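You operate a simulated robot arm through the tools that you are given. There is no shell and no other tool. Be economical: measure what you need, move in short steps, check, and stop when the job is done.

You are at the controls of a simulated two-armed robot. One attempt, no reset.

Task
Adjust the brake rig till its display says good, then try the brake.
Fine: green lever off to adjust, on to try the teal wheel. Where these are worked on the way, their far stop is far enough and under half their travel is too little: green lever.

The check looks at the end state, three seconds after you hand in, the way a careful person would. Anything else that was tipped, shoved, dropped, spilled or broken makes it a failure.

Robot
Two 7-joint arms with fingered hands on one trunk that stands fixed in place. Base frame: the origin is at the foot of the trunk, x ahead of it, y to its left, z up; the work surface is at about z = 0.88. Lengths are in m, angles in rad, forces in N, time in s.
The left shoulder is at [0.03, 0.136, 1.255], the right one opposite. Payload 5 kg a hand.
Tool frame (each hand has its own): the origin (TCP) lies between the finger pads and is the grasp point; the fingertips stand 0.042 m ahead of it; z points along the fingers, y is the line along which they close. The gripper opens to 0.208 m. The gripper's body begins 0.119 m behind the TCP. The gripper is a hand of 4 fingers: y runs from the thumb to the fingers, the wrist lies at [0, 0, -0.332] in the tool frame, and closing takes about 1.5 s.
Orientation is told as [roll, pitch, yaw] about the base's x, y, z axes, in that order, counted from this pose: with the fingers straight down and closing along the base's y, the tool's x points along the base's -x, its y along +y and its z along -z.

Tools
- The arms move only by the tool apply_moves. It takes "left_moves", "right_moves" or both (then of equal length, played together; a hand with none holds still); each is a list of rows, each a list of 7 numbers: the turn, a rotation vector about the tool's x, y, z in rad, then the shift along the tool's x, y, z in m, then the opening, from 0 (shut) to 1 (fully open). In form: [[rx, ry, rz, dx, dy, dz, gripper], ...]. A call has 1 to 10 rows; each row shifts and turns the commanded pose from where the row before left it, along the tool's axes as they then stand. A row lasts 0.2 s, in which the tool goes at most 0.05 m and 0.15 rad; a call with a longer step from one row to the next is refused whole, and so is a gripper value outside its range. A pose out of reach is approached as far as the arm can. The call stops where the force on the tool passes 80 N (or 10 N more than at its start, if that is more) or the arm is blocked; 0.2 s more then pass. The fingers move at their own pace (about 0.072 m/s each) and stop on an object; they squeeze with about 28 N. The grip force told is the motor's: it shows also when the fingers shut on nothing. Time passes only in rows, and 0.2 s behind the last, so rows that do not move let the fingers close. The reply holds the time, the measured pose of the TCP, the force on the tool along the base axes, the opening and the grip force, in the units named above and with some noise, with the torque about the TCP (base axes, N m) and any sound that the robot's microphone picked up.
- Cameras (640 x 400 px; columns grow to the right, rows downward): "scene" is now at [0.0559, 0.0054, 1.9915]; the picture's right is [0.06, -1.00, 0.00], its down [-0.68, -0.04, -0.73] and it looks along [0.73, 0.05, -0.69] (base axes); focal length 340 px, centre (320, 200). "left" rides on the left gripper at [-0.101, 0.001, -0.145] in its tool frame; the picture's right is [-0.01, -1.00, 0.00], its down [0.82, 0.00, -0.57] and it looks along [0.57, 0.00, 0.82] (tool axes); focal length 261 px, centre (320, 200). "right" rides on the right gripper at [0.101, 0, -0.145] in its tool frame; the picture's right is [0.00, 1.00, 0.00], its down [-0.82, 0.00, -0.57] and it looks along [-0.57, 0.00, 0.82] (tool axes); focal length 261 px, centre (320, 200). There is no depth. A picture from a camera that has moved, and an enlarged one, comes with that camera's place and axes in the base frame and with its lens.
- capture(camera): a new picture of that camera. The clock stands still meanwhile.
- raise_lower(by): slides the trunk up (or, below 0, down) by that many m; the arms and the scene camera ride with it, the base frame stays. It gives what a move gives, with no picture.
- grasp_type(shape, hand): the hand has 4 fingers and takes this shape, open, in about a second: jaw (thumb against the fingers, like two jaws); tri (thumb and two fingers); tip (a fingertip pinch); poke (one finger out to press); point (the index stretched); flat (the hand flat); cup (the hand cupped); fist (a fist). The gripper value then closes the fingers along that shape, each until it touches; the sizes above hold for jaw. It gives what a move gives, with no picture.
- aim_head(pan, tilt): turns the head with the scene camera to pan (to the left, within 2.496 rad either way) and tilt (down, from -0.506 to 1.204), counted from straight ahead of the robot. It gives what a move gives.
- close_up(camera, box): a new picture of the part [left, top, right, bottom] of that camera's present view, enlarged. The clock stands still meanwhile.
- job_done(): hands the job in; it is judged then, once.

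Go step by step. Nothing tells you positions but the pictures and the camera data: compare them with the known pose of the tool, close in by small moves and look again before you grip or let go. The budget is 120 turns and 86 pictures, counting those below and the enlarged ones. Unless the task says otherwise, let go and move clear before handing in, and close with one line.

The tools are called after "Emit:" by a JSON object that holds its "op" and its "data". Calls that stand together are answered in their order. apply_moves: Moves the arms, as the interface text tells. Its arguments: {"type":"object","properties":{"left_moves":{"type":"array"},"right_moves":{"type":"array"}},"required":[]} The other tools are called the same way: raise_lower (by) slides the trunk up or down; grasp_type (shape, hand) gives the hand a shape; aim_head (pan, tilt) turns the head that bears the scene camera; capture (camera) takes a picture; close_up (camera, box) takes an enlarged picture of a part of a camera's view; job_done () hands the job in.

At the start:

```text
time: 0.0
left_tcp_pos: [0.6861, 0.3911, 1.4726]
left_tcp_rot: [-0.001, 0.001, 0.0]
left_wrist_force: [0.1, 1.1, -0.1]
left_moment: [-0.03, 0.0, 0.04]
left_gripper_width: 0.2077
left_grasp_force: 0.1
left_shape: jaw
right_tcp_pos: [0.7217, -0.1867, 1.4137]
right_tcp_rot: [-0.001, 0.001, -0.001]
right_wrist_force: [0.5, 0.3, 0.4]
right_moment: [-0.02, -0.02, -0.01]
right_gripper_width: 0.2078
right_grasp_force: 0.1
right_shape: jaw
trunk travel left (down, up): [-0.275, 0.215]
head pan, tilt: [0.063, 0.756]
```

scene: 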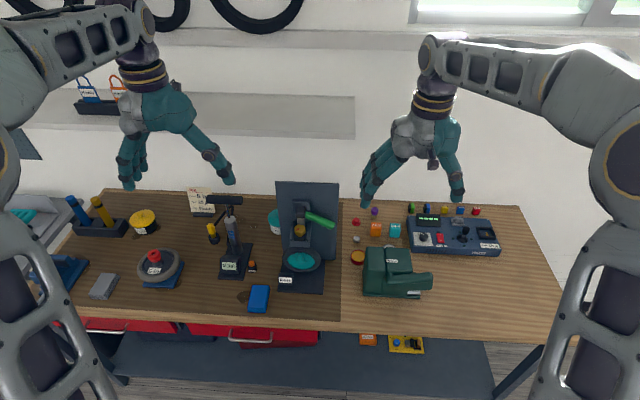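
right: 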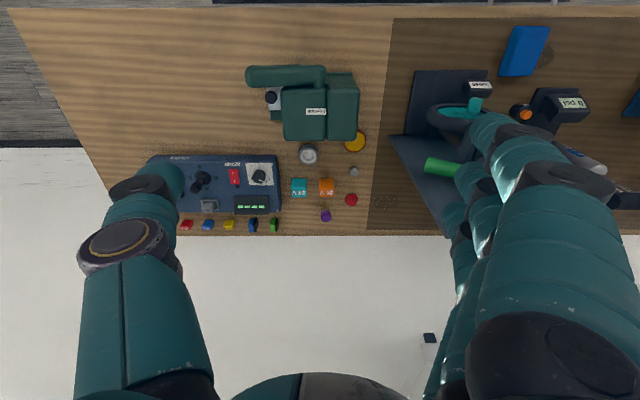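
left: 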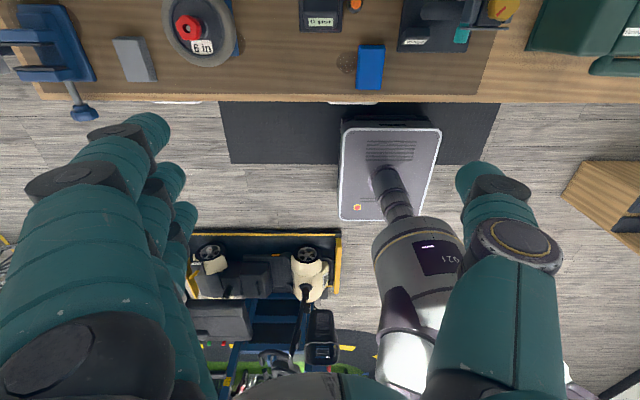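

I see a bench with several rigs; the brake rig with green lever and teal wheel seems to be the dark upright one in the centre. I'll take close-ups.

Emit:
{"op": "close_up", "data": {"camera": "scene", "box": [260, 170, 360, 300]}}

Emit:
{"op": "close_up", "data": {"camera": "scene", "box": [120, 170, 280, 300]}}

Emit:
{"op": "close_up", "data": {"camera": "scene", "box": [340, 190, 520, 310]}}

```text
3.08 times, centred on (310, 235) of scene
camera zoom: at [0.0559, 0.0054, 1.9915], right [0.06, -1.0, 0.0], down [-0.68, -0.04, -0.73], along [0.73, 0.05, -0.69], focal length 1047 px, centre (351, 92)
```

zoom: 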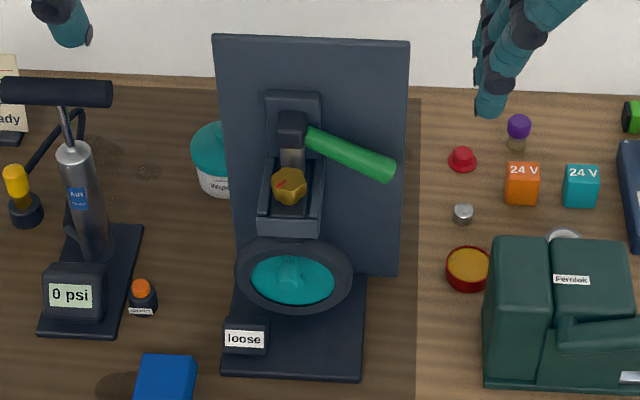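

```text
3.08 times, centred on (200, 235) of scene
camera zoom: at [0.0559, 0.0054, 1.9915], right [0.06, -1.0, 0.0], down [-0.68, -0.04, -0.73], along [0.73, 0.05, -0.69], focal length 1047 px, centre (689, 92)
```

zoom: 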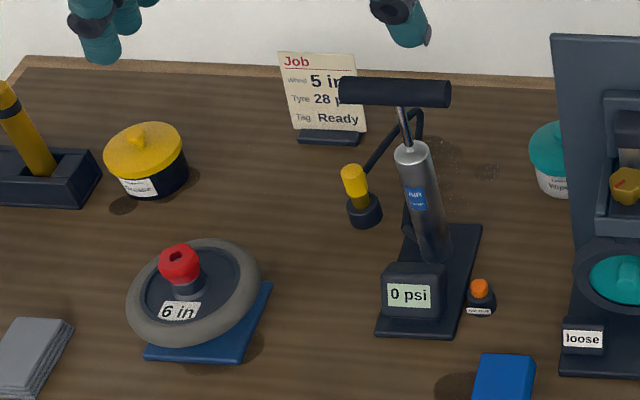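

```text
3.33 times, centred on (430, 250) of scene
camera zoom: at [0.0559, 0.0054, 1.9915], right [0.06, -1.0, 0.0], down [-0.68, -0.04, -0.73], along [0.73, 0.05, -0.69], focal length 1134 px, centre (-47, 33)
```

zoom: 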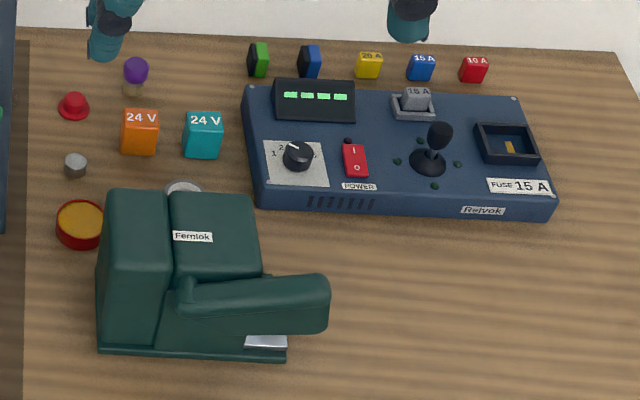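

The brake rig stands around x≈0.8, y≈0.12 with a "loose" display, a brass adjuster, a green lever and a teal wheel. I'll move the right hand back so its camera can view the rig.

Emit:
{"op": "apply_moves", "data": {"right_moves": [[0, 0, 0, 0.0314, 0.0196, 0.0229, 1], [0, 0, 0, 0.0314, 0.0196, 0.0229, 1], [0, 0, 0, 0.0314, 0.0196, 0.0229, 1], [0, 0, 0, 0.0314, 0.0196, 0.0229, 1], [0, 0, 0, 0.0314, 0.0196, 0.0229, 1], [0, 0, 0, 0.0314, 0.0196, 0.0229, 1], [0, 0, 0, 0.0314, 0.0196, 0.0229, 1], [0, -0.15, 0, 0, 0, 0, 1], [0, -0.15, 0, 0, 0, 0, 1], [0, -0.15, 0, 0, 0, 0, 1]]}}

Emit:
{"op": "capture", "data": {"camera": "right"}}

```text
time: 2.2
left_tcp_pos: [0.6856, 0.3908, 1.472]
left_tcp_rot: [-0.002, 0.0, 0.002]
left_wrist_force: [-0.8, 0.5, 0.9]
left_moment: [0.0, -0.04, 0.0]
left_gripper_width: 0.2079
left_grasp_force: 0.1
left_shape: jaw
right_tcp_pos: [0.4999, -0.0498, 1.2554]
right_tcp_rot: [0.002, -0.453, 0.001]
right_wrist_force: [0.1, -0.4, 0.4]
right_moment: [-0.01, -0.05, -0.01]
right_gripper_width: 0.2082
right_grasp_force: 0.0
right_shape: jaw
trunk travel left (down, up): [-0.275, 0.215]
head pan, tilt: [0.063, 0.756]
```

```text
79 pictures are left
camera right: at [0.3458, -0.049, 1.3412], right [0.0, 1.0, 0.0], down [0.49, 0.0, 0.87], along [0.87, 0.0, -0.49], focal length 261 px, centre (320, 200)
```

right: 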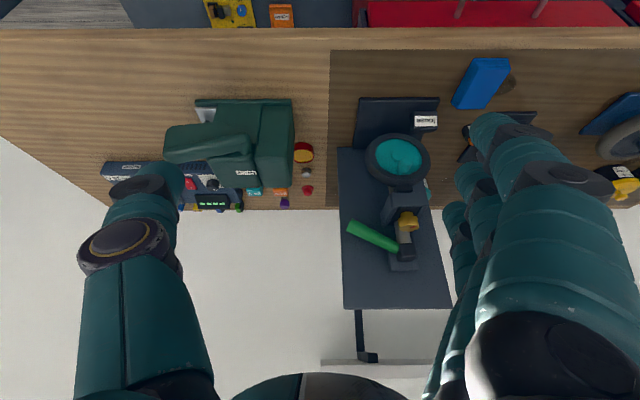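

The rig faces the robot: wheel centre ≈(0.83,0.135,0.945), adjuster ≈(0.82,0.127,1.122), lever from its pivot at ≈(0.84,0.125,1.18) to its tip at ≈(0.82,0.013,1.145). Next I look closer for markings.

Emit:
{"op": "close_up", "data": {"camera": "right", "box": [330, 90, 460, 310]}}

Emit:
{"op": "close_up", "data": {"camera": "scene", "box": [280, 185, 345, 240]}}

```text
1.82 times, centred on (395, 200) of right
camera zoom: at [0.3458, -0.049, 1.3412], right [0.0, 1.0, 0.0], down [0.49, 0.0, 0.87], along [0.87, 0.0, -0.49], focal length 474 px, centre (184, 200)
```

zoom: 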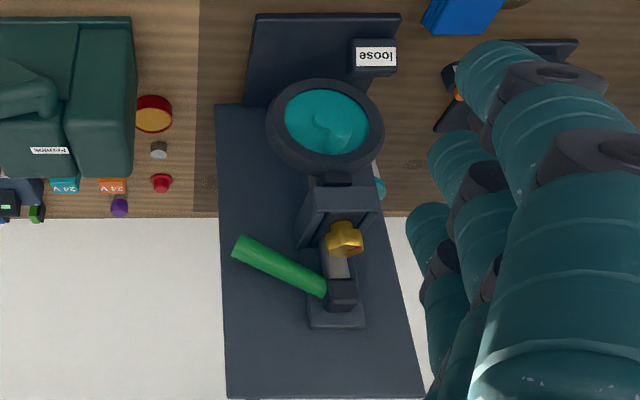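

```text
7.27 times, centred on (312, 212) of scene
camera zoom: at [0.0548, 0.0056, 1.9915], right [0.06, -1.0, 0.0], down [-0.68, -0.04, -0.73], along [0.73, 0.05, -0.69], focal length 2475 px, centre (374, 109)
```

zoom: 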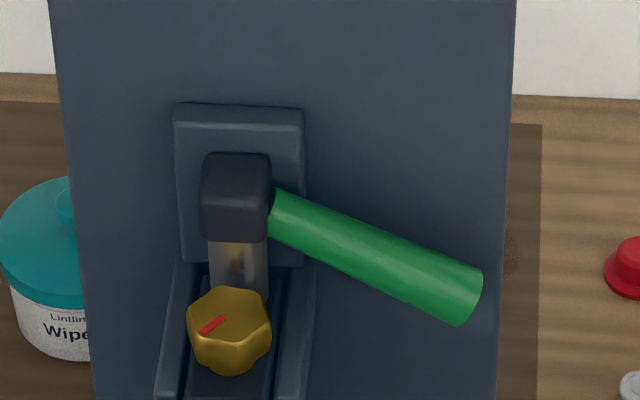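

I need to know the knob's axis and how the lever moves. I level the right camera and bring it nearer.

Emit:
{"op": "apply_moves", "data": {"right_moves": [[0, -0.15, 0, 0, 0, 0, 1], [0, -0.15, 0, 0, 0, 0, 1], [0, -0.15, 0, 0, 0, 0, 1], [0, -0.06, 0, 0, 0, 0, 1], [0, 0, 0, 0.006, 0.03, 0.035, 1], [0, 0, 0, 0.006, 0.03, 0.035, 1], [0, 0, 0, 0.006, 0.03, 0.035, 1], [0, 0, 0, 0.006, 0.01, 0.035, 1]]}}

Emit:
{"op": "capture", "data": {"camera": "right"}}

```text
time: 4.0
left_tcp_pos: [0.6894, 0.3916, 1.4723]
left_tcp_rot: [0.0, 0.003, 0.0]
left_wrist_force: [0.8, 0.0, -0.5]
left_moment: [0.03, 0.15, 0.02]
left_gripper_width: 0.2078
left_grasp_force: 0.0
left_shape: jaw
right_tcp_pos: [0.6889, 0.103, 1.1722]
right_tcp_rot: [0.0, -0.959, -0.003]
right_wrist_force: [1.0, 1.0, 0.3]
right_moment: [-0.02, 0.05, -0.02]
right_gripper_width: 0.2077
right_grasp_force: 0.1
right_shape: jaw
right hand out of reach, approached as far as the arm can: row 1, 2, 3, 4
trunk travel left (down, up): [-0.275, 0.215]
head pan, tilt: [0.063, 0.756]
```

```text
76 pictures are left
camera right: at [0.5121, 0.1036, 1.174], right [0.0, 1.0, 0.0], down [0.0, 0.0, 1.0], along [1.0, 0.0, 0.0], focal length 261 px, centre (320, 200)
```

right: 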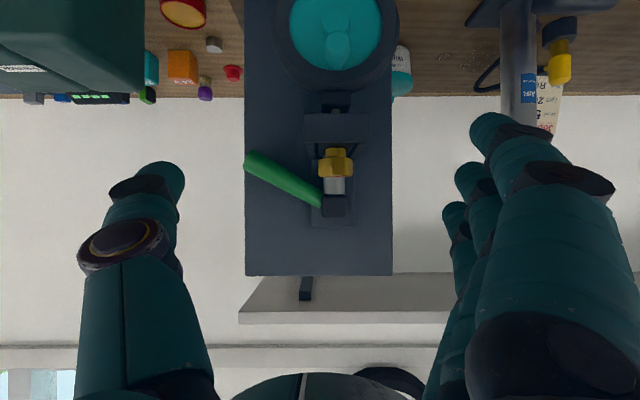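

Emit:
{"op": "close_up", "data": {"camera": "right", "box": [240, 60, 410, 280]}}

```text
1.82 times, centred on (325, 170) of right
camera zoom: at [0.5121, 0.1036, 1.174], right [0.0, 1.0, 0.0], down [0.0, 0.0, 1.0], along [1.0, 0.0, 0.0], focal length 474 px, centre (311, 254)
```

zoom: 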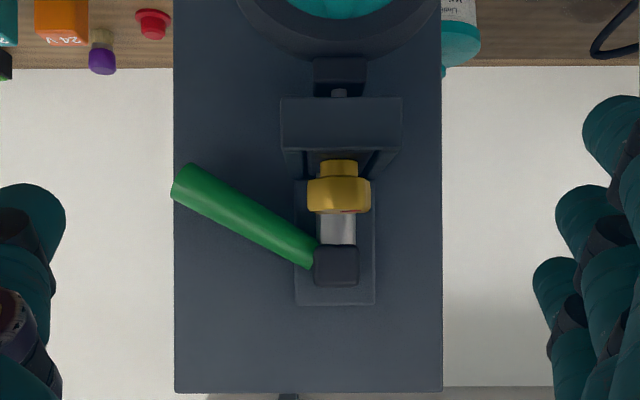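

The knob's axis is vertical (top face marked red), below the lever block; the lever tilts ~30° down to the right. I'll shape the right hand to poke and the left to a tip pinch, then look at both.

Emit:
{"op": "grasp_type", "data": {"shape": "poke", "hand": "right"}}

Emit:
{"op": "grasp_type", "data": {"shape": "tip", "hand": "left"}}

Emit:
{"op": "capture", "data": {"camera": "right"}}

Emit:
{"op": "capture", "data": {"camera": "scene"}}

Emit:
{"op": "capture", "data": {"camera": "left"}}

```text
time: 4.9
left_tcp_pos: [0.6869, 0.3914, 1.4727]
left_tcp_rot: [-0.001, 0.0, 0.002]
left_wrist_force: [-0.2, 0.7, 0.3]
left_moment: [-0.02, 0.06, -0.05]
left_gripper_width: 0.2079
left_grasp_force: 0.1
left_shape: jaw
right_tcp_pos: [0.686, 0.1027, 1.1734]
right_tcp_rot: [0.0, -0.958, 0.002]
right_wrist_force: [1.3, 0.6, -0.6]
right_moment: [0.01, -0.01, -0.03]
right_gripper_width: 0.0003
right_grasp_force: 0.1
right_shape: poke
trunk travel left (down, up): [-0.275, 0.215]
head pan, tilt: [0.063, 0.756]
```

```text
time: 5.8
left_tcp_pos: [0.6866, 0.3918, 1.4729]
left_tcp_rot: [0.0, -0.002, 0.0]
left_wrist_force: [0.0, 0.4, -0.2]
left_moment: [-0.02, -0.01, 0.0]
left_gripper_width: 0.2076
left_grasp_force: 0.1
left_shape: tip
right_tcp_pos: [0.6852, 0.1043, 1.1747]
right_tcp_rot: [0.001, -0.961, 0.002]
right_wrist_force: [-0.3, -0.2, -0.4]
right_moment: [-0.02, -0.02, 0.0]
right_gripper_width: 0.0001
right_grasp_force: 0.0
right_shape: poke
trunk travel left (down, up): [-0.275, 0.215]
head pan, tilt: [0.063, 0.756]
```

```text
74 pictures are left
camera right: at [0.5096, 0.1032, 1.1754], right [0.0, 1.0, 0.0], down [0.0, 0.0, 1.0], along [1.0, 0.0, 0.0], focal length 261 px, centre (320, 200)
```

right: 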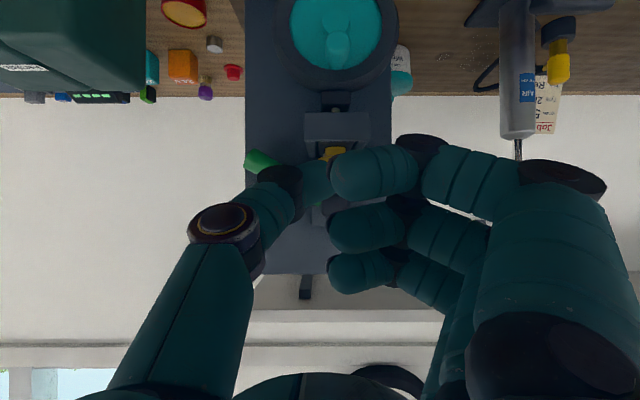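

```text
73 pictures are left
camera scene: at [0.0559, 0.0055, 1.9915], right [0.06, -1.0, 0.0], down [-0.68, -0.04, -0.73], along [0.73, 0.05, -0.69], focal length 340 px, centre (320, 200)
```

scene: 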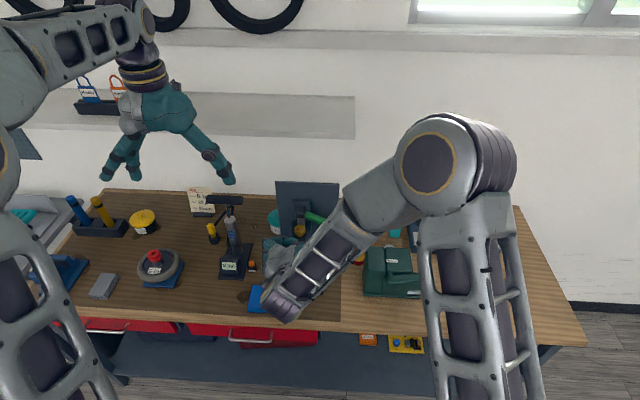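

```text
72 pictures are left
camera left: at [0.7881, 0.3915, 1.6174], right [0.01, -1.0, 0.0], down [-0.82, 0.0, 0.57], along [-0.57, 0.0, -0.82], focal length 261 px, centre (320, 200)
```

left: 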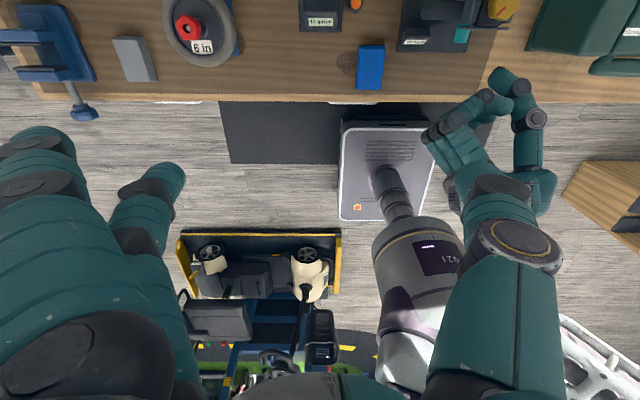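

The poke shape is curled and hides the rig. I'll use the jaw shape rolled 90° so the lever passes between thumb and fingers; first I back off and test the roll.

Emit:
{"op": "apply_moves", "data": {"right_moves": [[0, 0, 0, 0.012, -0.025, -0.02, 0], [0, 0, 0, 0.012, -0.025, -0.02, 0], [0, 0, 0, 0.012, -0.025, -0.02, 0], [0, 0, -0.15, 0.012, -0.025, -0.02, 0], [0, 0, -0.15, 0, 0, 0, 0], [0, 0, -0.15, 0, 0, 0, 0], [0, 0, -0.15, 0, 0, 0, 0], [0, 0, -0.15, 0, 0, 0, 0], [0, 0, -0.15, 0, 0, 0, 0], [0, 0, -0.15, 0, 0, 0, 0]]}}

Emit:
{"op": "grasp_type", "data": {"shape": "jaw", "hand": "right"}}

Emit:
{"op": "capture", "data": {"camera": "right"}}

Emit:
{"op": "capture", "data": {"camera": "scene"}}

```text
time: 8.0
left_tcp_pos: [0.6861, 0.3912, 1.4719]
left_tcp_rot: [-0.001, 0.0, 0.002]
left_wrist_force: [0.2, 0.3, -0.6]
left_moment: [-0.04, 0.03, -0.04]
left_gripper_width: 0.2077
left_grasp_force: 0.1
left_shape: tip
right_tcp_pos: [0.591, 0.0023, 1.1849]
right_tcp_rot: [-0.892, -0.418, 1.255]
right_wrist_force: [-0.1, 0.1, 0.8]
right_moment: [-0.04, 0.0, 0.0]
right_gripper_width: 0.0001
right_grasp_force: 0.1
right_shape: poke
trunk travel left (down, up): [-0.275, 0.215]
head pan, tilt: [0.063, 0.756]
```

```text
time: 8.9
left_tcp_pos: [0.6865, 0.3924, 1.4725]
left_tcp_rot: [-0.001, 0.0, 0.002]
left_wrist_force: [-0.2, 0.0, 0.3]
left_moment: [-0.03, 0.0, -0.01]
left_gripper_width: 0.2077
left_grasp_force: 0.1
left_shape: tip
right_tcp_pos: [0.592, 0.0028, 1.185]
right_tcp_rot: [-0.889, -0.422, 1.254]
right_wrist_force: [0.1, 0.7, 0.0]
right_moment: [0.0, 0.02, -0.04]
right_gripper_width: 0.2079
right_grasp_force: 0.1
right_shape: jaw
trunk travel left (down, up): [-0.275, 0.215]
head pan, tilt: [0.063, 0.756]
```

```text
71 pictures are left
camera right: at [0.4433, -0.0848, 1.2262], right [-0.5, 0.5, -0.71], down [-0.23, 0.71, 0.67], along [0.84, 0.49, -0.24], focal length 261 px, centre (320, 200)
```

right: 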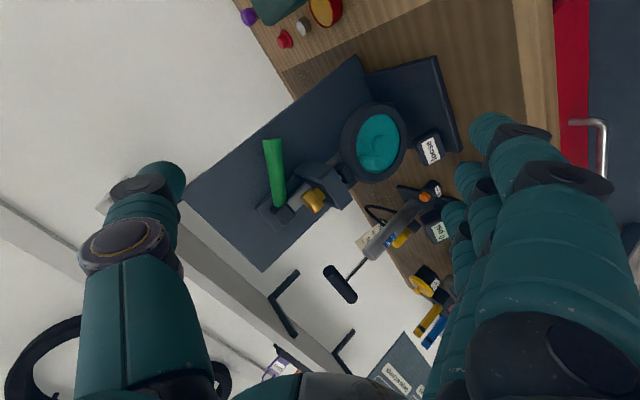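

```text
70 pictures are left
camera scene: at [0.056, 0.0056, 1.9915], right [0.06, -1.0, 0.0], down [-0.68, -0.04, -0.73], along [0.73, 0.05, -0.69], focal length 340 px, centre (320, 200)
```

scene: 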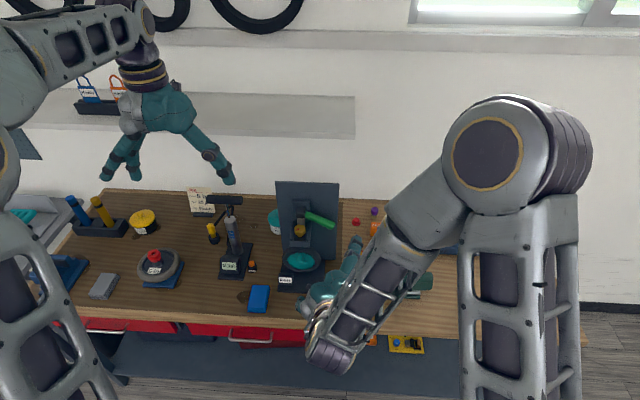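

The roll works and both views show the rig. Refined: lever runs from (0.856,0.105,1.175) to (0.852,0.014,1.123), knob ≈(0.815,0.122,1.132), plate front ≈x 0.88. I complete the roll and level the fingers.

Emit:
{"op": "apply_moves", "data": {"right_moves": [[0, 0, -0.13, 0, 0, 0, 1], [0, 0, -0.13, 0, 0, 0, 1], [0, 0, -0.13, 0, 0, 0, 1], [0, 0, -0.13, 0, 0, 0, 1], [0.122, 0, 0, 0, 0, 0, 1], [0.122, 0, 0, 0, 0, 0, 1], [0.122, 0, 0, 0, 0, 0, 1], [0.122, 0, 0, 0, 0, 0, 1], [0.122, 0, 0, 0, 0, 0, 0.6]]}}

Emit:
{"op": "capture", "data": {"camera": "right"}}

```text
time: 10.9
left_tcp_pos: [0.6875, 0.3919, 1.4715]
left_tcp_rot: [0.0, 0.0, 0.0]
left_wrist_force: [0.1, 1.1, 0.6]
left_moment: [-0.05, -0.05, 0.01]
left_gripper_width: 0.2079
left_grasp_force: 0.0
left_shape: tip
right_tcp_pos: [0.5944, 0.0067, 1.1838]
right_tcp_rot: [-1.571, -0.002, 1.571]
right_wrist_force: [0.5, 0.1, 0.3]
right_moment: [0.03, 0.01, -0.02]
right_gripper_width: 0.153
right_grasp_force: 0.0
right_shape: jaw
right hand out of reach, approached as far as the arm can: row 5
trunk travel left (down, up): [-0.275, 0.215]
head pan, tilt: [0.063, 0.756]
```

```text
69 pictures are left
camera right: at [0.4492, -0.0954, 1.1829], right [0.0, 0.01, -1.0], down [-0.57, 0.82, 0.0], along [0.82, 0.57, 0.0], focal length 261 px, centre (320, 200)
```

right: 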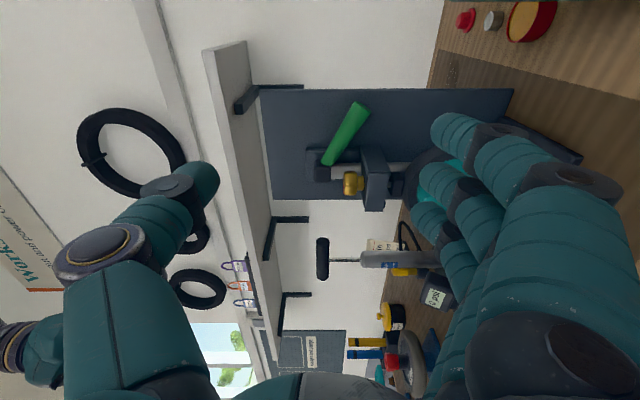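

Emit:
{"op": "apply_moves", "data": {"right_moves": [[0, 0, 0, -0.005, 0.012, 0.036, 0.5], [0, 0, 0, -0.005, 0.011, 0.037, 0.5], [0, 0, 0, -0.005, 0.011, 0.037, 0.5], [0, 0, 0, -0.005, 0.011, 0.037, 0.5]]}}

Emit:
{"op": "capture", "data": {"camera": "right"}}

Emit:
{"op": "close_up", "data": {"camera": "scene", "box": [260, 160, 420, 300]}}

```text
time: 11.9
left_tcp_pos: [0.687, 0.3925, 1.4711]
left_tcp_rot: [0.0, 0.002, 0.002]
left_wrist_force: [-0.1, 0.6, -0.2]
left_moment: [0.0, 0.1, 0.0]
left_gripper_width: 0.2078
left_grasp_force: 0.0
left_shape: tip
right_tcp_pos: [0.7402, 0.0256, 1.1371]
right_tcp_rot: [-1.569, 0.0, 1.571]
right_wrist_force: [0.1, 0.3, 0.1]
right_moment: [0.0, -0.02, 0.03]
right_gripper_width: 0.1048
right_grasp_force: 0.0
right_shape: jaw
trunk travel left (down, up): [-0.275, 0.215]
head pan, tilt: [0.063, 0.756]
```

```text
68 pictures are left
camera right: at [0.5956, -0.076, 1.1373], right [0.0, 0.01, -1.0], down [-0.57, 0.82, 0.01], along [0.82, 0.57, 0.0], focal length 261 px, centre (320, 200)
```

right: 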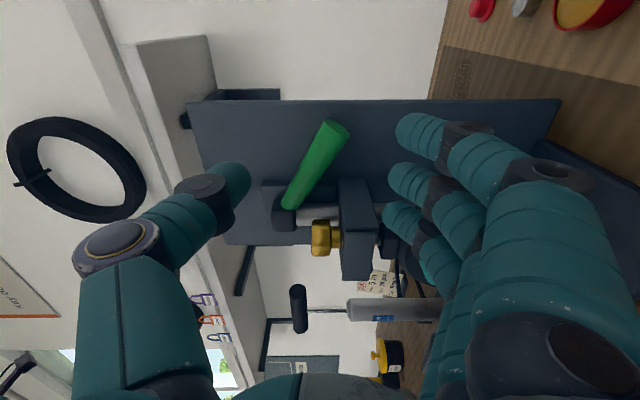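

```text
2.86 times, centred on (340, 230) of scene
camera zoom: at [0.0575, 0.0059, 1.9914], right [0.06, -1.0, 0.0], down [-0.69, -0.04, -0.73], along [0.73, 0.05, -0.69], focal length 972 px, centre (263, 114)
```

zoom: 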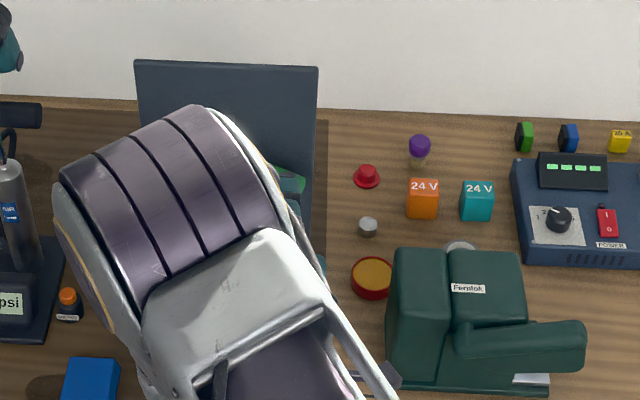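

Emit:
{"op": "apply_moves", "data": {"right_moves": [[0, 0, 0, 0, 0, 0.02, 0.5], [0, 0, 0, 0, 0, 0.02, 0.5], [0, 0, 0, 0, 0, 0.015, 0.5]]}}

Emit:
{"op": "capture", "data": {"camera": "right"}}

```text
time: 12.7
left_tcp_pos: [0.6867, 0.3916, 1.4718]
left_tcp_rot: [0.001, -0.001, 0.002]
left_wrist_force: [-0.2, 0.2, 0.7]
left_moment: [-0.03, 0.02, 0.01]
left_gripper_width: 0.2079
left_grasp_force: 0.1
left_shape: tip
right_tcp_pos: [0.796, 0.0245, 1.1385]
right_tcp_rot: [-1.571, -0.002, 1.572]
right_wrist_force: [0.2, 0.4, -0.2]
right_moment: [-0.03, -0.02, 0.01]
right_gripper_width: 0.1045
right_grasp_force: 0.1
right_shape: jaw
trunk travel left (down, up): [-0.275, 0.215]
head pan, tilt: [0.063, 0.756]
```

```text
66 pictures are left
camera right: at [0.6512, -0.0764, 1.1375], right [0.0, 0.01, -1.0], down [-0.57, 0.82, 0.01], along [0.82, 0.57, 0.0], focal length 261 px, centre (320, 200)
```

right: 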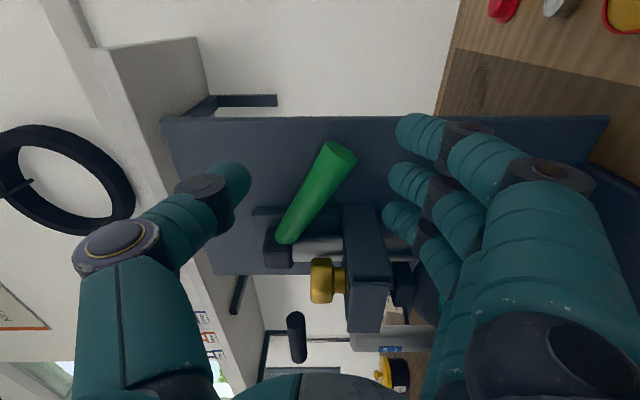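

Emit:
{"op": "apply_moves", "data": {"right_moves": [[0, 0, 0, 0, 0, 0.015, 0.5], [0, 0, 0, 0, 0, 0.013, 0.5]]}}

Emit:
{"op": "capture", "data": {"camera": "right"}}

```text
time: 13.3
left_tcp_pos: [0.688, 0.391, 1.4734]
left_tcp_rot: [0.001, 0.001, 0.0]
left_wrist_force: [0.0, -0.3, -0.3]
left_moment: [-0.02, 0.02, -0.01]
left_gripper_width: 0.2077
left_grasp_force: 0.1
left_shape: tip
right_tcp_pos: [0.8225, 0.024, 1.137]
right_tcp_rot: [-1.568, 0.002, 1.571]
right_wrist_force: [0.6, -0.3, 0.5]
right_moment: [-0.01, -0.06, 0.0]
right_gripper_width: 0.105
right_grasp_force: 0.1
right_shape: jaw
trunk travel left (down, up): [-0.275, 0.215]
head pan, tilt: [0.063, 0.756]
```

```text
65 pictures are left
camera right: at [0.6787, -0.0773, 1.1375], right [0.0, 0.01, -1.0], down [-0.57, 0.82, 0.01], along [0.82, 0.57, 0.0], focal length 261 px, centre (320, 200)
```

right: 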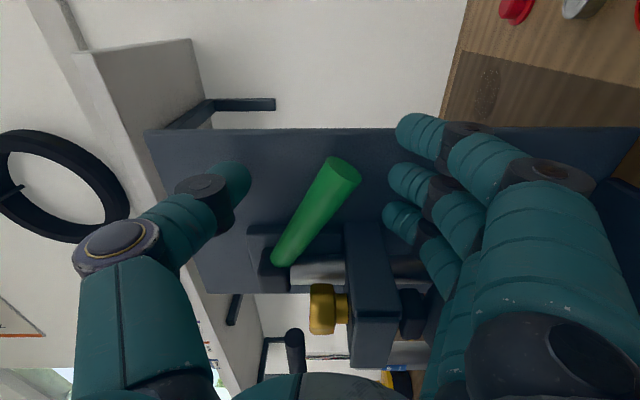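

The lever is now between thumb and fingers without contact. First I test gently downward with the thumb.

Emit:
{"op": "apply_moves", "data": {"right_moves": [[0, 0, 0, 0, 0.01, 0, 0.5], [0, 0, 0, 0, 0.01, 0, 0.5], [0, 0, 0, 0, 0.01, 0, 0.5], [0, 0, 0, 0, 0.008, 0, 0.5]]}}

Emit:
{"op": "capture", "data": {"camera": "right"}}

```text
time: 14.4
left_tcp_pos: [0.6861, 0.3942, 1.4712]
left_tcp_rot: [0.0, 0.001, 0.004]
left_wrist_force: [1.0, 2.5, -2.3]
left_moment: [-0.35, 0.21, -0.03]
left_gripper_width: 0.2078
left_grasp_force: 0.0
left_shape: tip
right_tcp_pos: [0.823, 0.0067, 1.0978]
right_tcp_rot: [-1.568, 0.019, 1.543]
right_wrist_force: [-24.9, -47.2, 15.0]
right_moment: [-3.68, 2.71, 3.02]
right_gripper_width: 0.1039
right_grasp_force: 0.0
right_shape: jaw
trunk travel left (down, up): [-0.275, 0.215]
head pan, tilt: [0.063, 0.756]
stopped in row 4 (right hand): the force on the tool passed its limit at 81 N (the readings are from after the stop); the commanded pose is now the measured one
```

```text
64 pictures are left
camera right: at [0.6765, -0.09, 1.1002], right [0.0, -0.01, -1.0], down [-0.55, 0.84, -0.01], along [0.84, 0.55, -0.01], focal length 261 px, centre (320, 200)
```

right: 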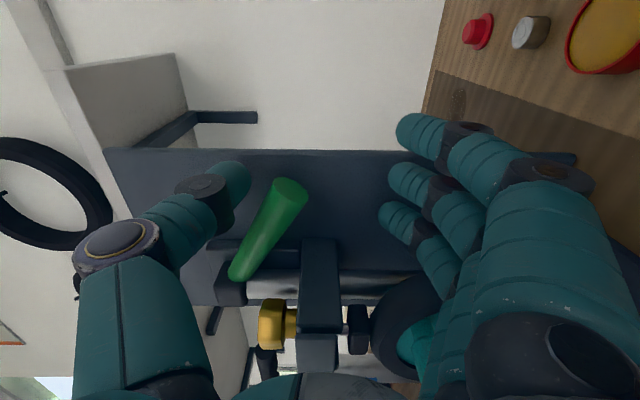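

Something other than the lever (probably the wheel rim) met the lower fingers. I back up and view.

Emit:
{"op": "apply_moves", "data": {"right_moves": [[0, 0, 0, 0.006, -0.012, 0, 0.5], [0, 0, 0, 0.006, -0.012, 0, 0.5]]}}

Emit:
{"op": "capture", "data": {"camera": "scene"}}

Emit:
{"op": "capture", "data": {"camera": "right"}}

```text
time: 15.0
left_tcp_pos: [0.6873, 0.3915, 1.4738]
left_tcp_rot: [0.0, 0.0, 0.0]
left_wrist_force: [-0.3, -0.3, 0.1]
left_moment: [0.1, -0.04, -0.02]
left_gripper_width: 0.2078
left_grasp_force: 0.0
left_shape: tip
right_tcp_pos: [0.8252, 0.0057, 1.123]
right_tcp_rot: [-1.569, 0.006, 1.559]
right_wrist_force: [-0.1, -0.8, -0.4]
right_moment: [0.02, 0.01, 0.06]
right_gripper_width: 0.1046
right_grasp_force: 0.1
right_shape: jaw
trunk travel left (down, up): [-0.275, 0.215]
head pan, tilt: [0.063, 0.756]
```

```text
63 pictures are left
camera scene: at [0.056, 0.0062, 1.9914], right [0.07, -1.0, 0.0], down [-0.68, -0.04, -0.73], along [0.73, 0.05, -0.69], focal length 340 px, centre (320, 200)
```

scene: 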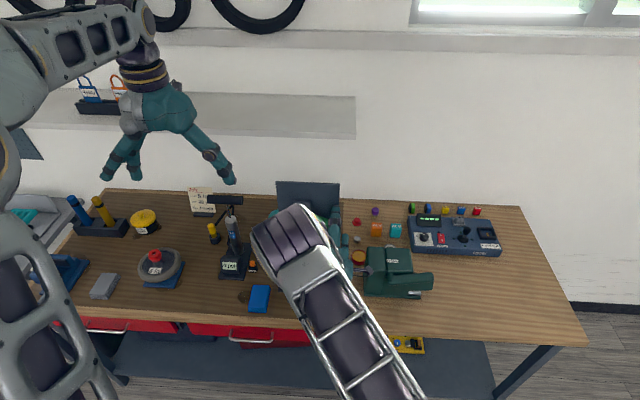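

```text
62 pictures are left
camera right: at [0.6782, -0.0936, 1.1243], right [0.0, 0.0, -1.0], down [-0.56, 0.83, 0.0], along [0.83, 0.56, 0.0], focal length 261 px, centre (320, 200)
```

right: 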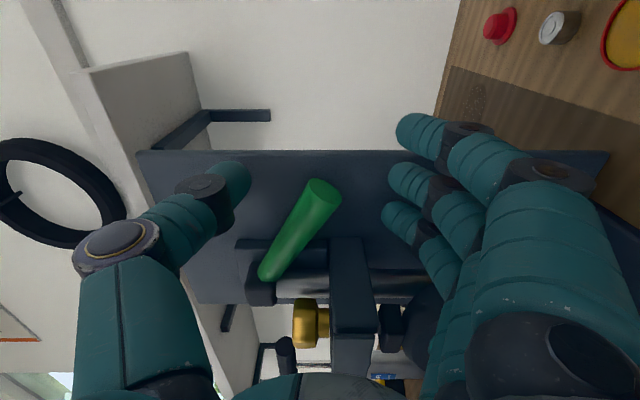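

Emit:
{"op": "apply_moves", "data": {"right_moves": [[0, 0, 0, -0.01, -0.005, 0, 0.32], [0, 0, 0, -0.01, -0.005, 0, 0.32], [0, 0, 0, 0, 0, 0, 0.32], [0, 0, 0, 0, 0, 0, 0.32]]}}

Emit:
{"op": "capture", "data": {"camera": "right"}}

```text
time: 16.0
left_tcp_pos: [0.6866, 0.3941, 1.4725]
left_tcp_rot: [-0.001, 0.001, 0.003]
left_wrist_force: [0.8, -0.9, -0.7]
left_moment: [0.01, -0.01, -0.01]
left_gripper_width: 0.2079
left_grasp_force: 0.1
left_shape: tip
right_tcp_pos: [0.8246, 0.0252, 1.1338]
right_tcp_rot: [-1.57, 0.009, 1.557]
right_wrist_force: [-0.9, 0.2, 0.6]
right_moment: [-0.03, 0.0, 0.02]
right_gripper_width: 0.0671
right_grasp_force: 0.0
right_shape: jaw
trunk travel left (down, up): [-0.275, 0.215]
head pan, tilt: [0.063, 0.756]
```

```text
61 pictures are left
camera right: at [0.6784, -0.0741, 1.1341], right [0.0, 0.0, -1.0], down [-0.56, 0.83, 0.0], along [0.83, 0.56, 0.0], focal length 261 px, centre (320, 200)
```

right: 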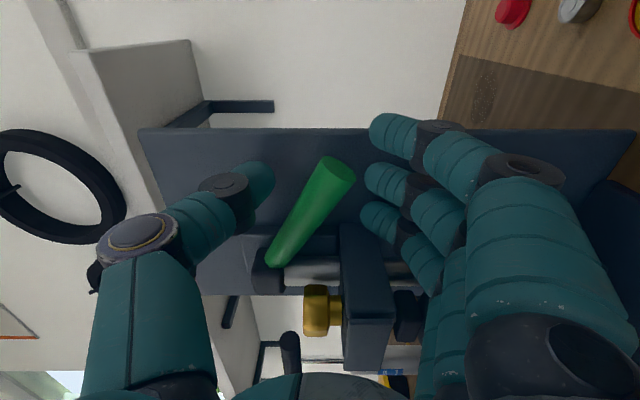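

Emit:
{"op": "apply_moves", "data": {"right_moves": [[0, 0, 0, 0, 0.008, 0, 0.32], [0, 0, 0, 0, 0.008, 0, 0.32], [0, 0, 0, 0, 0.008, 0, 0.32]]}}

Emit:
{"op": "capture", "data": {"camera": "right"}}

```text
time: 16.8
left_tcp_pos: [0.6837, 0.3901, 1.4747]
left_tcp_rot: [0.001, -0.002, 0.001]
left_wrist_force: [0.4, -0.3, 0.2]
left_moment: [0.03, 0.0, -0.01]
left_gripper_width: 0.208
left_grasp_force: 0.1
left_shape: tip
right_tcp_pos: [0.8233, 0.0164, 1.1127]
right_tcp_rot: [-1.575, 0.008, 1.548]
right_wrist_force: [-14.0, -26.6, 19.2]
right_moment: [-1.45, 2.06, 1.71]
right_gripper_width: 0.065
right_grasp_force: 0.2
right_shape: jaw
trunk travel left (down, up): [-0.275, 0.215]
head pan, tilt: [0.063, 0.756]
```

```text
60 pictures are left
camera right: at [0.6766, -0.081, 1.113], right [0.0, 0.0, -1.0], down [-0.55, 0.83, -0.01], along [0.83, 0.55, 0.0], focal length 261 px, centre (320, 200)
```

right: 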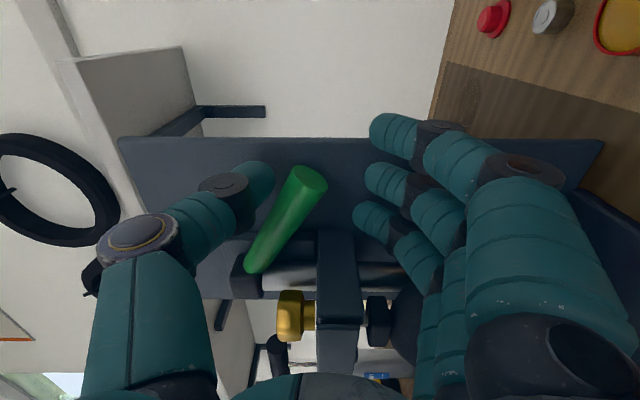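

The lever resists downward, so it seems to be at its lower stop. Now push upward with the fingers.

Emit:
{"op": "apply_moves", "data": {"right_moves": [[0, 0, 0, 0, -0.012, 0, 0.32], [0, 0, 0, 0, -0.012, 0, 0.32], [0, 0, 0, 0, -0.012, 0, 0.32], [0, 0, 0, 0, -0.012, 0, 0.32], [0, 0, 0, 0, -0.01, 0, 0.32]]}}

Emit:
{"op": "capture", "data": {"camera": "right"}}

```text
time: 18.0
left_tcp_pos: [0.6866, 0.3932, 1.4727]
left_tcp_rot: [-0.001, -0.001, 0.002]
left_wrist_force: [0.7, -1.1, 1.4]
left_moment: [0.08, -0.01, -0.01]
left_gripper_width: 0.2075
left_grasp_force: 0.0
left_shape: tip
right_tcp_pos: [0.8264, 0.0221, 1.1672]
right_tcp_rot: [-1.57, 0.007, 1.558]
right_wrist_force: [3.8, -1.9, -3.6]
right_moment: [-0.05, -0.08, 0.05]
right_gripper_width: 0.068
right_grasp_force: 0.1
right_shape: jaw
trunk travel left (down, up): [-0.275, 0.215]
head pan, tilt: [0.063, 0.756]
```

```text
59 pictures are left
camera right: at [0.6788, -0.0756, 1.1679], right [0.0, 0.0, -1.0], down [-0.56, 0.83, 0.0], along [0.83, 0.56, 0.0], focal length 261 px, centre (320, 200)
```

right: 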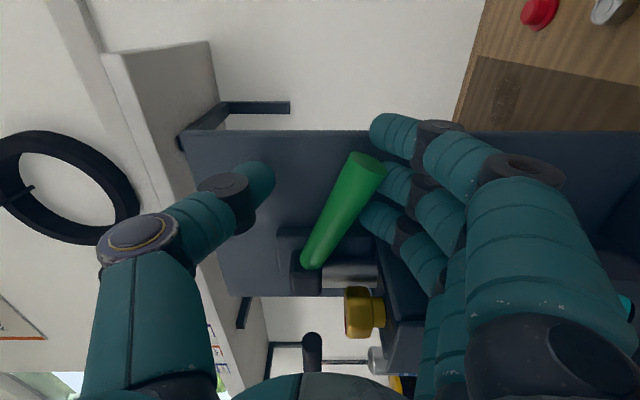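

Emit:
{"op": "apply_moves", "data": {"right_moves": [[0, 0, 0, 0, -0.01, 0, 0.32], [0, 0, 0, 0, -0.01, 0, 0.32], [0, 0, 0, 0, -0.01, 0, 0.32]]}}

Emit:
{"op": "capture", "data": {"camera": "right"}}

```text
time: 18.8
left_tcp_pos: [0.6871, 0.3896, 1.4725]
left_tcp_rot: [0.002, -0.002, 0.002]
left_wrist_force: [-0.3, -0.7, 0.0]
left_moment: [0.02, -0.01, -0.01]
left_gripper_width: 0.2078
left_grasp_force: 0.1
left_shape: tip
right_tcp_pos: [0.8258, 0.0154, 1.1948]
right_tcp_rot: [-1.57, 0.009, 1.55]
right_wrist_force: [3.1, -28.7, -9.1]
right_moment: [-1.37, 0.16, -0.67]
right_gripper_width: 0.0701
right_grasp_force: 0.1
right_shape: jaw
trunk travel left (down, up): [-0.275, 0.215]
head pan, tilt: [0.063, 0.756]
```

```text
58 pictures are left
camera right: at [0.6788, -0.0809, 1.1968], right [0.0, 0.0, -1.0], down [-0.55, 0.83, 0.0], along [0.83, 0.55, 0.0], focal length 261 px, centre (320, 200)
```

right: 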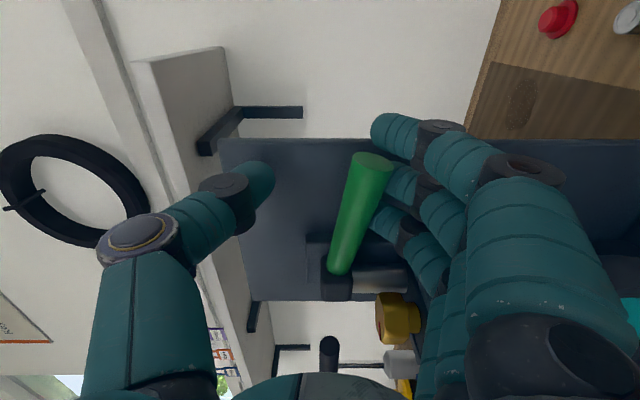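

The lever rises with the push. A side contact appears on the inner finger, so I shift the hand outward and continue up.

Emit:
{"op": "apply_moves", "data": {"right_moves": [[0, 0, 0, 0.015, 0, 0, 0.32], [0, 0, 0, 0.005, -0.005, 0, 0.32], [0, 0, 0, 0.0, -0.01, 0, 0.32], [0, 0, 0, 0.0, -0.01, 0, 0.32]]}}

Emit:
{"op": "capture", "data": {"camera": "right"}}

```text
time: 19.8
left_tcp_pos: [0.6862, 0.3945, 1.4712]
left_tcp_rot: [0.0, 0.0, 0.004]
left_wrist_force: [0.0, 0.4, -0.3]
left_moment: [-0.03, -0.04, -0.01]
left_gripper_width: 0.2079
left_grasp_force: 0.0
left_shape: tip
right_tcp_pos: [0.824, 0.0066, 1.2227]
right_tcp_rot: [-1.571, 0.01, 1.557]
right_wrist_force: [0.3, -0.6, -1.1]
right_moment: [-0.03, 0.01, -0.12]
right_gripper_width: 0.0671
right_grasp_force: 0.1
right_shape: jaw
trunk travel left (down, up): [-0.275, 0.215]
head pan, tilt: [0.063, 0.756]
```

```text
57 pictures are left
camera right: at [0.6786, -0.0929, 1.2242], right [0.0, 0.0, -1.0], down [-0.56, 0.83, 0.0], along [0.83, 0.56, 0.0], focal length 261 px, centre (320, 200)
```

right: 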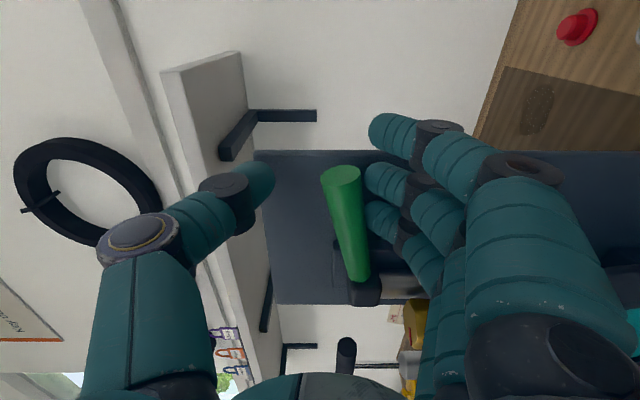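

Emit:
{"op": "apply_moves", "data": {"right_moves": [[0, 0, 0, 0.0, -0.012, 0, 0.32], [0, 0, 0, 0.0, -0.012, 0, 0.32], [0, 0, 0, 0.0, -0.012, 0, 0.32]]}}

Emit:
{"op": "capture", "data": {"camera": "right"}}

```text
time: 20.6
left_tcp_pos: [0.6868, 0.3924, 1.4722]
left_tcp_rot: [0.002, 0.001, 0.003]
left_wrist_force: [-0.2, -0.3, 0.5]
left_moment: [0.0, -0.02, 0.0]
left_gripper_width: 0.2077
left_grasp_force: 0.1
left_shape: tip
right_tcp_pos: [0.826, 0.0048, 1.258]
right_tcp_rot: [-1.567, 0.009, 1.557]
right_wrist_force: [-0.1, -1.0, -5.5]
right_moment: [-0.29, 0.08, -0.04]
right_gripper_width: 0.0686
right_grasp_force: 0.0
right_shape: jaw
trunk travel left (down, up): [-0.275, 0.215]
head pan, tilt: [0.063, 0.756]
```

```text
56 pictures are left
camera right: at [0.6792, -0.0946, 1.2589], right [0.0, 0.0, -1.0], down [-0.56, 0.83, 0.0], along [0.83, 0.56, 0.0], focal length 261 px, centre (320, 200)
```

right: 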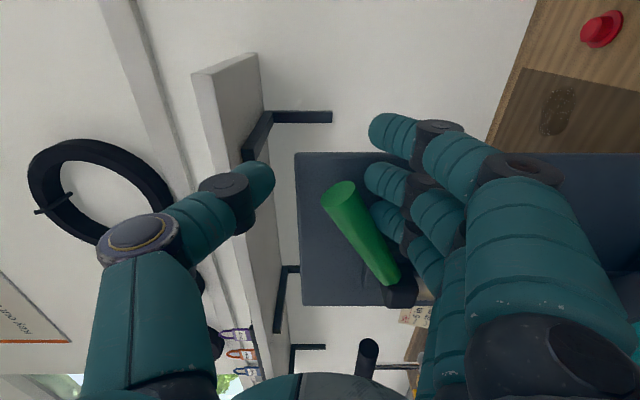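

Emit:
{"op": "apply_moves", "data": {"right_moves": [[0, 0, 0, -0.004, -0.01, 0, 0.32], [0, 0, 0, -0.006, -0.01, 0, 0.32], [0, 0, 0, -0.008, -0.01, 0, 0.32]]}}

Emit:
{"op": "capture", "data": {"camera": "right"}}

```text
time: 21.4
left_tcp_pos: [0.6874, 0.3874, 1.4738]
left_tcp_rot: [0.004, 0.003, 0.001]
left_wrist_force: [-0.6, 0.2, 0.4]
left_moment: [-0.04, -0.01, -0.01]
left_gripper_width: 0.208
left_grasp_force: 0.0
left_shape: tip
right_tcp_pos: [0.826, 0.0092, 1.2841]
right_tcp_rot: [-1.563, 0.009, 1.542]
right_wrist_force: [-1.5, -46.7, -29.4]
right_moment: [-4.04, 0.79, -1.16]
right_gripper_width: 0.0822
right_grasp_force: 0.1
right_shape: jaw
trunk travel left (down, up): [-0.275, 0.215]
head pan, tilt: [0.063, 0.756]
```

```text
55 pictures are left
camera right: at [0.6792, -0.0872, 1.2855], right [-0.01, -0.01, -1.0], down [-0.55, 0.84, 0.0], along [0.84, 0.55, -0.01], focal length 261 px, centre (320, 200)
```

right: 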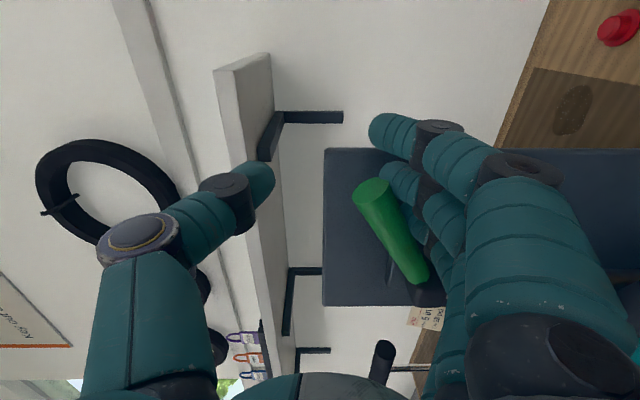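

Force climbs, so the lever is at its upper stop (~30° above horizontal). I ease off, withdraw, and look at the display.

Emit:
{"op": "apply_moves", "data": {"right_moves": [[0, 0, 0, 0.01, 0.01, 0, 0.45], [0, 0, 0, 0.01, 0.005, -0.01, 0.45], [0, 0, 0, 0.0, 0, -0.03, 0.45], [0, 0, 0, 0.0, 0, -0.04, 0.45], [0, 0, 0, 0.03, 0, -0.03, 0.45], [0, 0, 0, 0.04, 0, 0, 0.45], [0, 0, 0, 0.04, 0, 0, 0.45]]}}

Emit:
{"op": "close_up", "data": {"camera": "scene", "box": [260, 160, 380, 300]}}

Emit:
{"op": "capture", "data": {"camera": "right"}}

```text
time: 23.0
left_tcp_pos: [0.686, 0.3913, 1.4726]
left_tcp_rot: [-0.002, 0.0, 0.002]
left_wrist_force: [0.2, -1.5, -0.1]
left_moment: [0.22, 0.01, -0.03]
left_gripper_width: 0.2078
left_grasp_force: 0.1
left_shape: tip
right_tcp_pos: [0.7146, -0.1037, 1.2754]
right_tcp_rot: [-1.57, 0.006, 1.558]
right_wrist_force: [-0.3, -0.8, 0.1]
right_moment: [-0.01, 0.01, 0.09]
right_gripper_width: 0.0934
right_grasp_force: 0.0
right_shape: jaw
trunk travel left (down, up): [-0.275, 0.215]
head pan, tilt: [0.063, 0.756]
```

```text
2.86 times, centred on (320, 230) of scene
camera zoom: at [0.0564, 0.0033, 1.9915], right [0.06, -1.0, 0.0], down [-0.68, -0.04, -0.73], along [0.73, 0.05, -0.69], focal length 972 px, centre (320, 114)
```

zoom: 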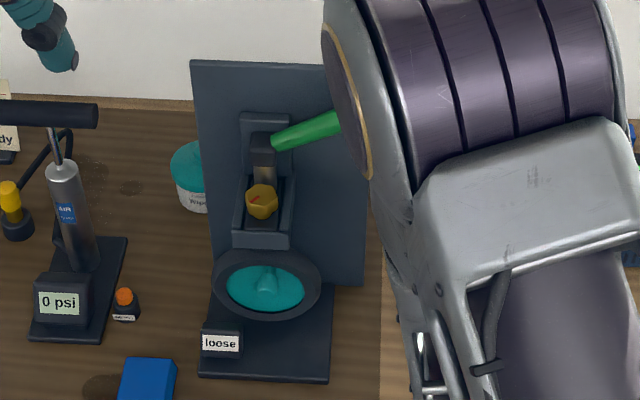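

```text
53 pictures are left
camera right: at [0.568, -0.2033, 1.2767], right [0.0, 0.0, -1.0], down [-0.56, 0.83, 0.0], along [0.83, 0.56, 0.0], focal length 261 px, centre (320, 200)
```

right: 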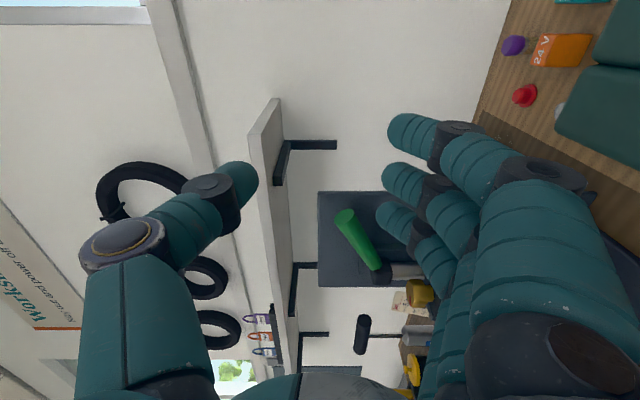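

The display still says "loose" with the lever up. The knob can be gripped from above and in front with the right hand; I retreat and reorient to fingers-down.

Emit:
{"op": "apply_moves", "data": {"right_moves": [[0, 0, 0, 0, 0, -0.045, 0.6], [0, 0, 0, 0, 0, -0.045, 0.6], [-0.122, 0, 0, 0, 0, 0, 0.6], [-0.122, 0, 0, 0, 0, 0, 0.6], [-0.122, 0, 0, 0, 0, 0, 0.6], [-0.122, 0, 0, 0, 0, 0, 0.6], [-0.122, 0, 0, 0, 0, 0, 0.6], [0, 0, 0.15, 0, 0, 0, 0.6], [0, 0, 0.15, 0, 0, 0, 0.6], [0, 0, 0.15, 0, 0, 0, 0.6]]}}

Emit:
{"op": "apply_moves", "data": {"right_moves": [[0, 0, 0.15, 0, 0, 0, 0.6], [0, 0, 0.15, 0, 0, 0, 0.6], [0, 0, 0.15, 0, 0, 0, 0.6], [0, 0, 0.15, 0, 0, 0, 0.6], [0, 0, 0.15, 0, 0, 0, 0.6], [0, 0, 0.15, 0, 0, 0, 0.6], [0, 0, 0.15, 0, 0, 0, 0.6], [0, 0.13, 0.07, 0, 0, 0, 0.6], [0, 0.15, 0, 0, 0, 0, 0.6], [0, 0.15, 0, 0, 0, 0, 0.6]]}}

Emit:
{"op": "grasp_type", "data": {"shape": "tip", "hand": "right"}}

Emit:
{"op": "apply_moves", "data": {"right_moves": [[0, 0.15, 0, 0, 0, 0, 0.5], [0, 0.08, 0, 0, 0, 0, 0.5], [0, 0, 0, 0, 0, 0, 0.5]]}}

Emit:
{"op": "capture", "data": {"camera": "right"}}

```text
time: 25.2
left_tcp_pos: [0.6852, 0.3931, 1.4735]
left_tcp_rot: [-0.001, 0.0, 0.002]
left_wrist_force: [0.7, -0.3, -0.1]
left_moment: [0.02, 0.03, 0.01]
left_gripper_width: 0.2078
left_grasp_force: 0.0
left_shape: tip
right_tcp_pos: [0.668, -0.0862, 1.2512]
right_tcp_rot: [-0.91, -0.358, 1.286]
right_wrist_force: [1.0, -0.1, -0.3]
right_moment: [-0.01, 0.0, 0.01]
right_gripper_width: 0.1246
right_grasp_force: 0.1
right_shape: jaw
right hand out of reach, approached as far as the arm can: row 2, 3, 4
trunk travel left (down, up): [-0.275, 0.215]
head pan, tilt: [0.063, 0.756]
```

```text
time: 27.4
left_tcp_pos: [0.6871, 0.3927, 1.4714]
left_tcp_rot: [0.0, 0.002, 0.001]
left_wrist_force: [0.7, 0.3, -0.3]
left_moment: [0.02, 0.04, -0.03]
left_gripper_width: 0.2078
left_grasp_force: 0.1
left_shape: tip
right_tcp_pos: [0.6689, -0.0848, 1.2508]
right_tcp_rot: [-0.011, -0.531, -0.011]
right_wrist_force: [0.9, 0.7, -1.1]
right_moment: [0.01, -0.02, -0.01]
right_gripper_width: 0.1247
right_grasp_force: 0.1
right_shape: jaw
trunk travel left (down, up): [-0.275, 0.215]
head pan, tilt: [0.063, 0.756]
```

```text
time: 28.3
left_tcp_pos: [0.6873, 0.393, 1.473]
left_tcp_rot: [0.0, -0.001, 0.003]
left_wrist_force: [0.3, -0.6, 0.1]
left_moment: [-0.01, 0.02, 0.03]
left_gripper_width: 0.2076
left_grasp_force: 0.0
left_shape: tip
right_tcp_pos: [0.6675, -0.0855, 1.252]
right_tcp_rot: [-0.015, -0.534, -0.007]
right_wrist_force: [0.3, -0.1, -0.1]
right_moment: [0.01, 0.01, -0.03]
right_gripper_width: 0.2079
right_grasp_force: 0.0
right_shape: tip
trunk travel left (down, up): [-0.275, 0.215]
head pan, tilt: [0.063, 0.756]
```

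```text
time: 29.1
left_tcp_pos: [0.6856, 0.3931, 1.4728]
left_tcp_rot: [0.0, -0.001, 0.003]
left_wrist_force: [-0.4, -0.5, -0.1]
left_moment: [-0.03, -0.04, 0.0]
left_gripper_width: 0.2076
left_grasp_force: 0.0
left_shape: tip
right_tcp_pos: [0.6681, -0.0858, 1.2512]
right_tcp_rot: [-0.011, -0.3, -0.012]
right_wrist_force: [-0.7, 1.1, -0.2]
right_moment: [-0.02, -0.01, 0.01]
right_gripper_width: 0.1048
right_grasp_force: 0.1
right_shape: tip
trunk travel left (down, up): [-0.275, 0.215]
head pan, tilt: [0.063, 0.756]
```

```text
52 pictures are left
camera right: at [0.5276, -0.0816, 1.3608], right [0.02, 1.0, -0.01], down [0.61, 0.0, 0.79], along [0.79, -0.02, -0.61], focal length 261 px, centre (320, 200)
```

right: 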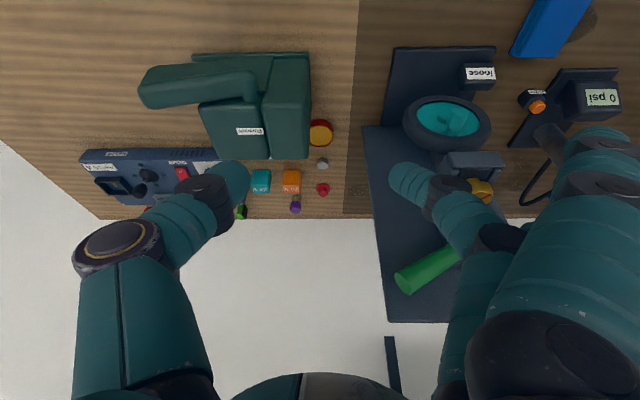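

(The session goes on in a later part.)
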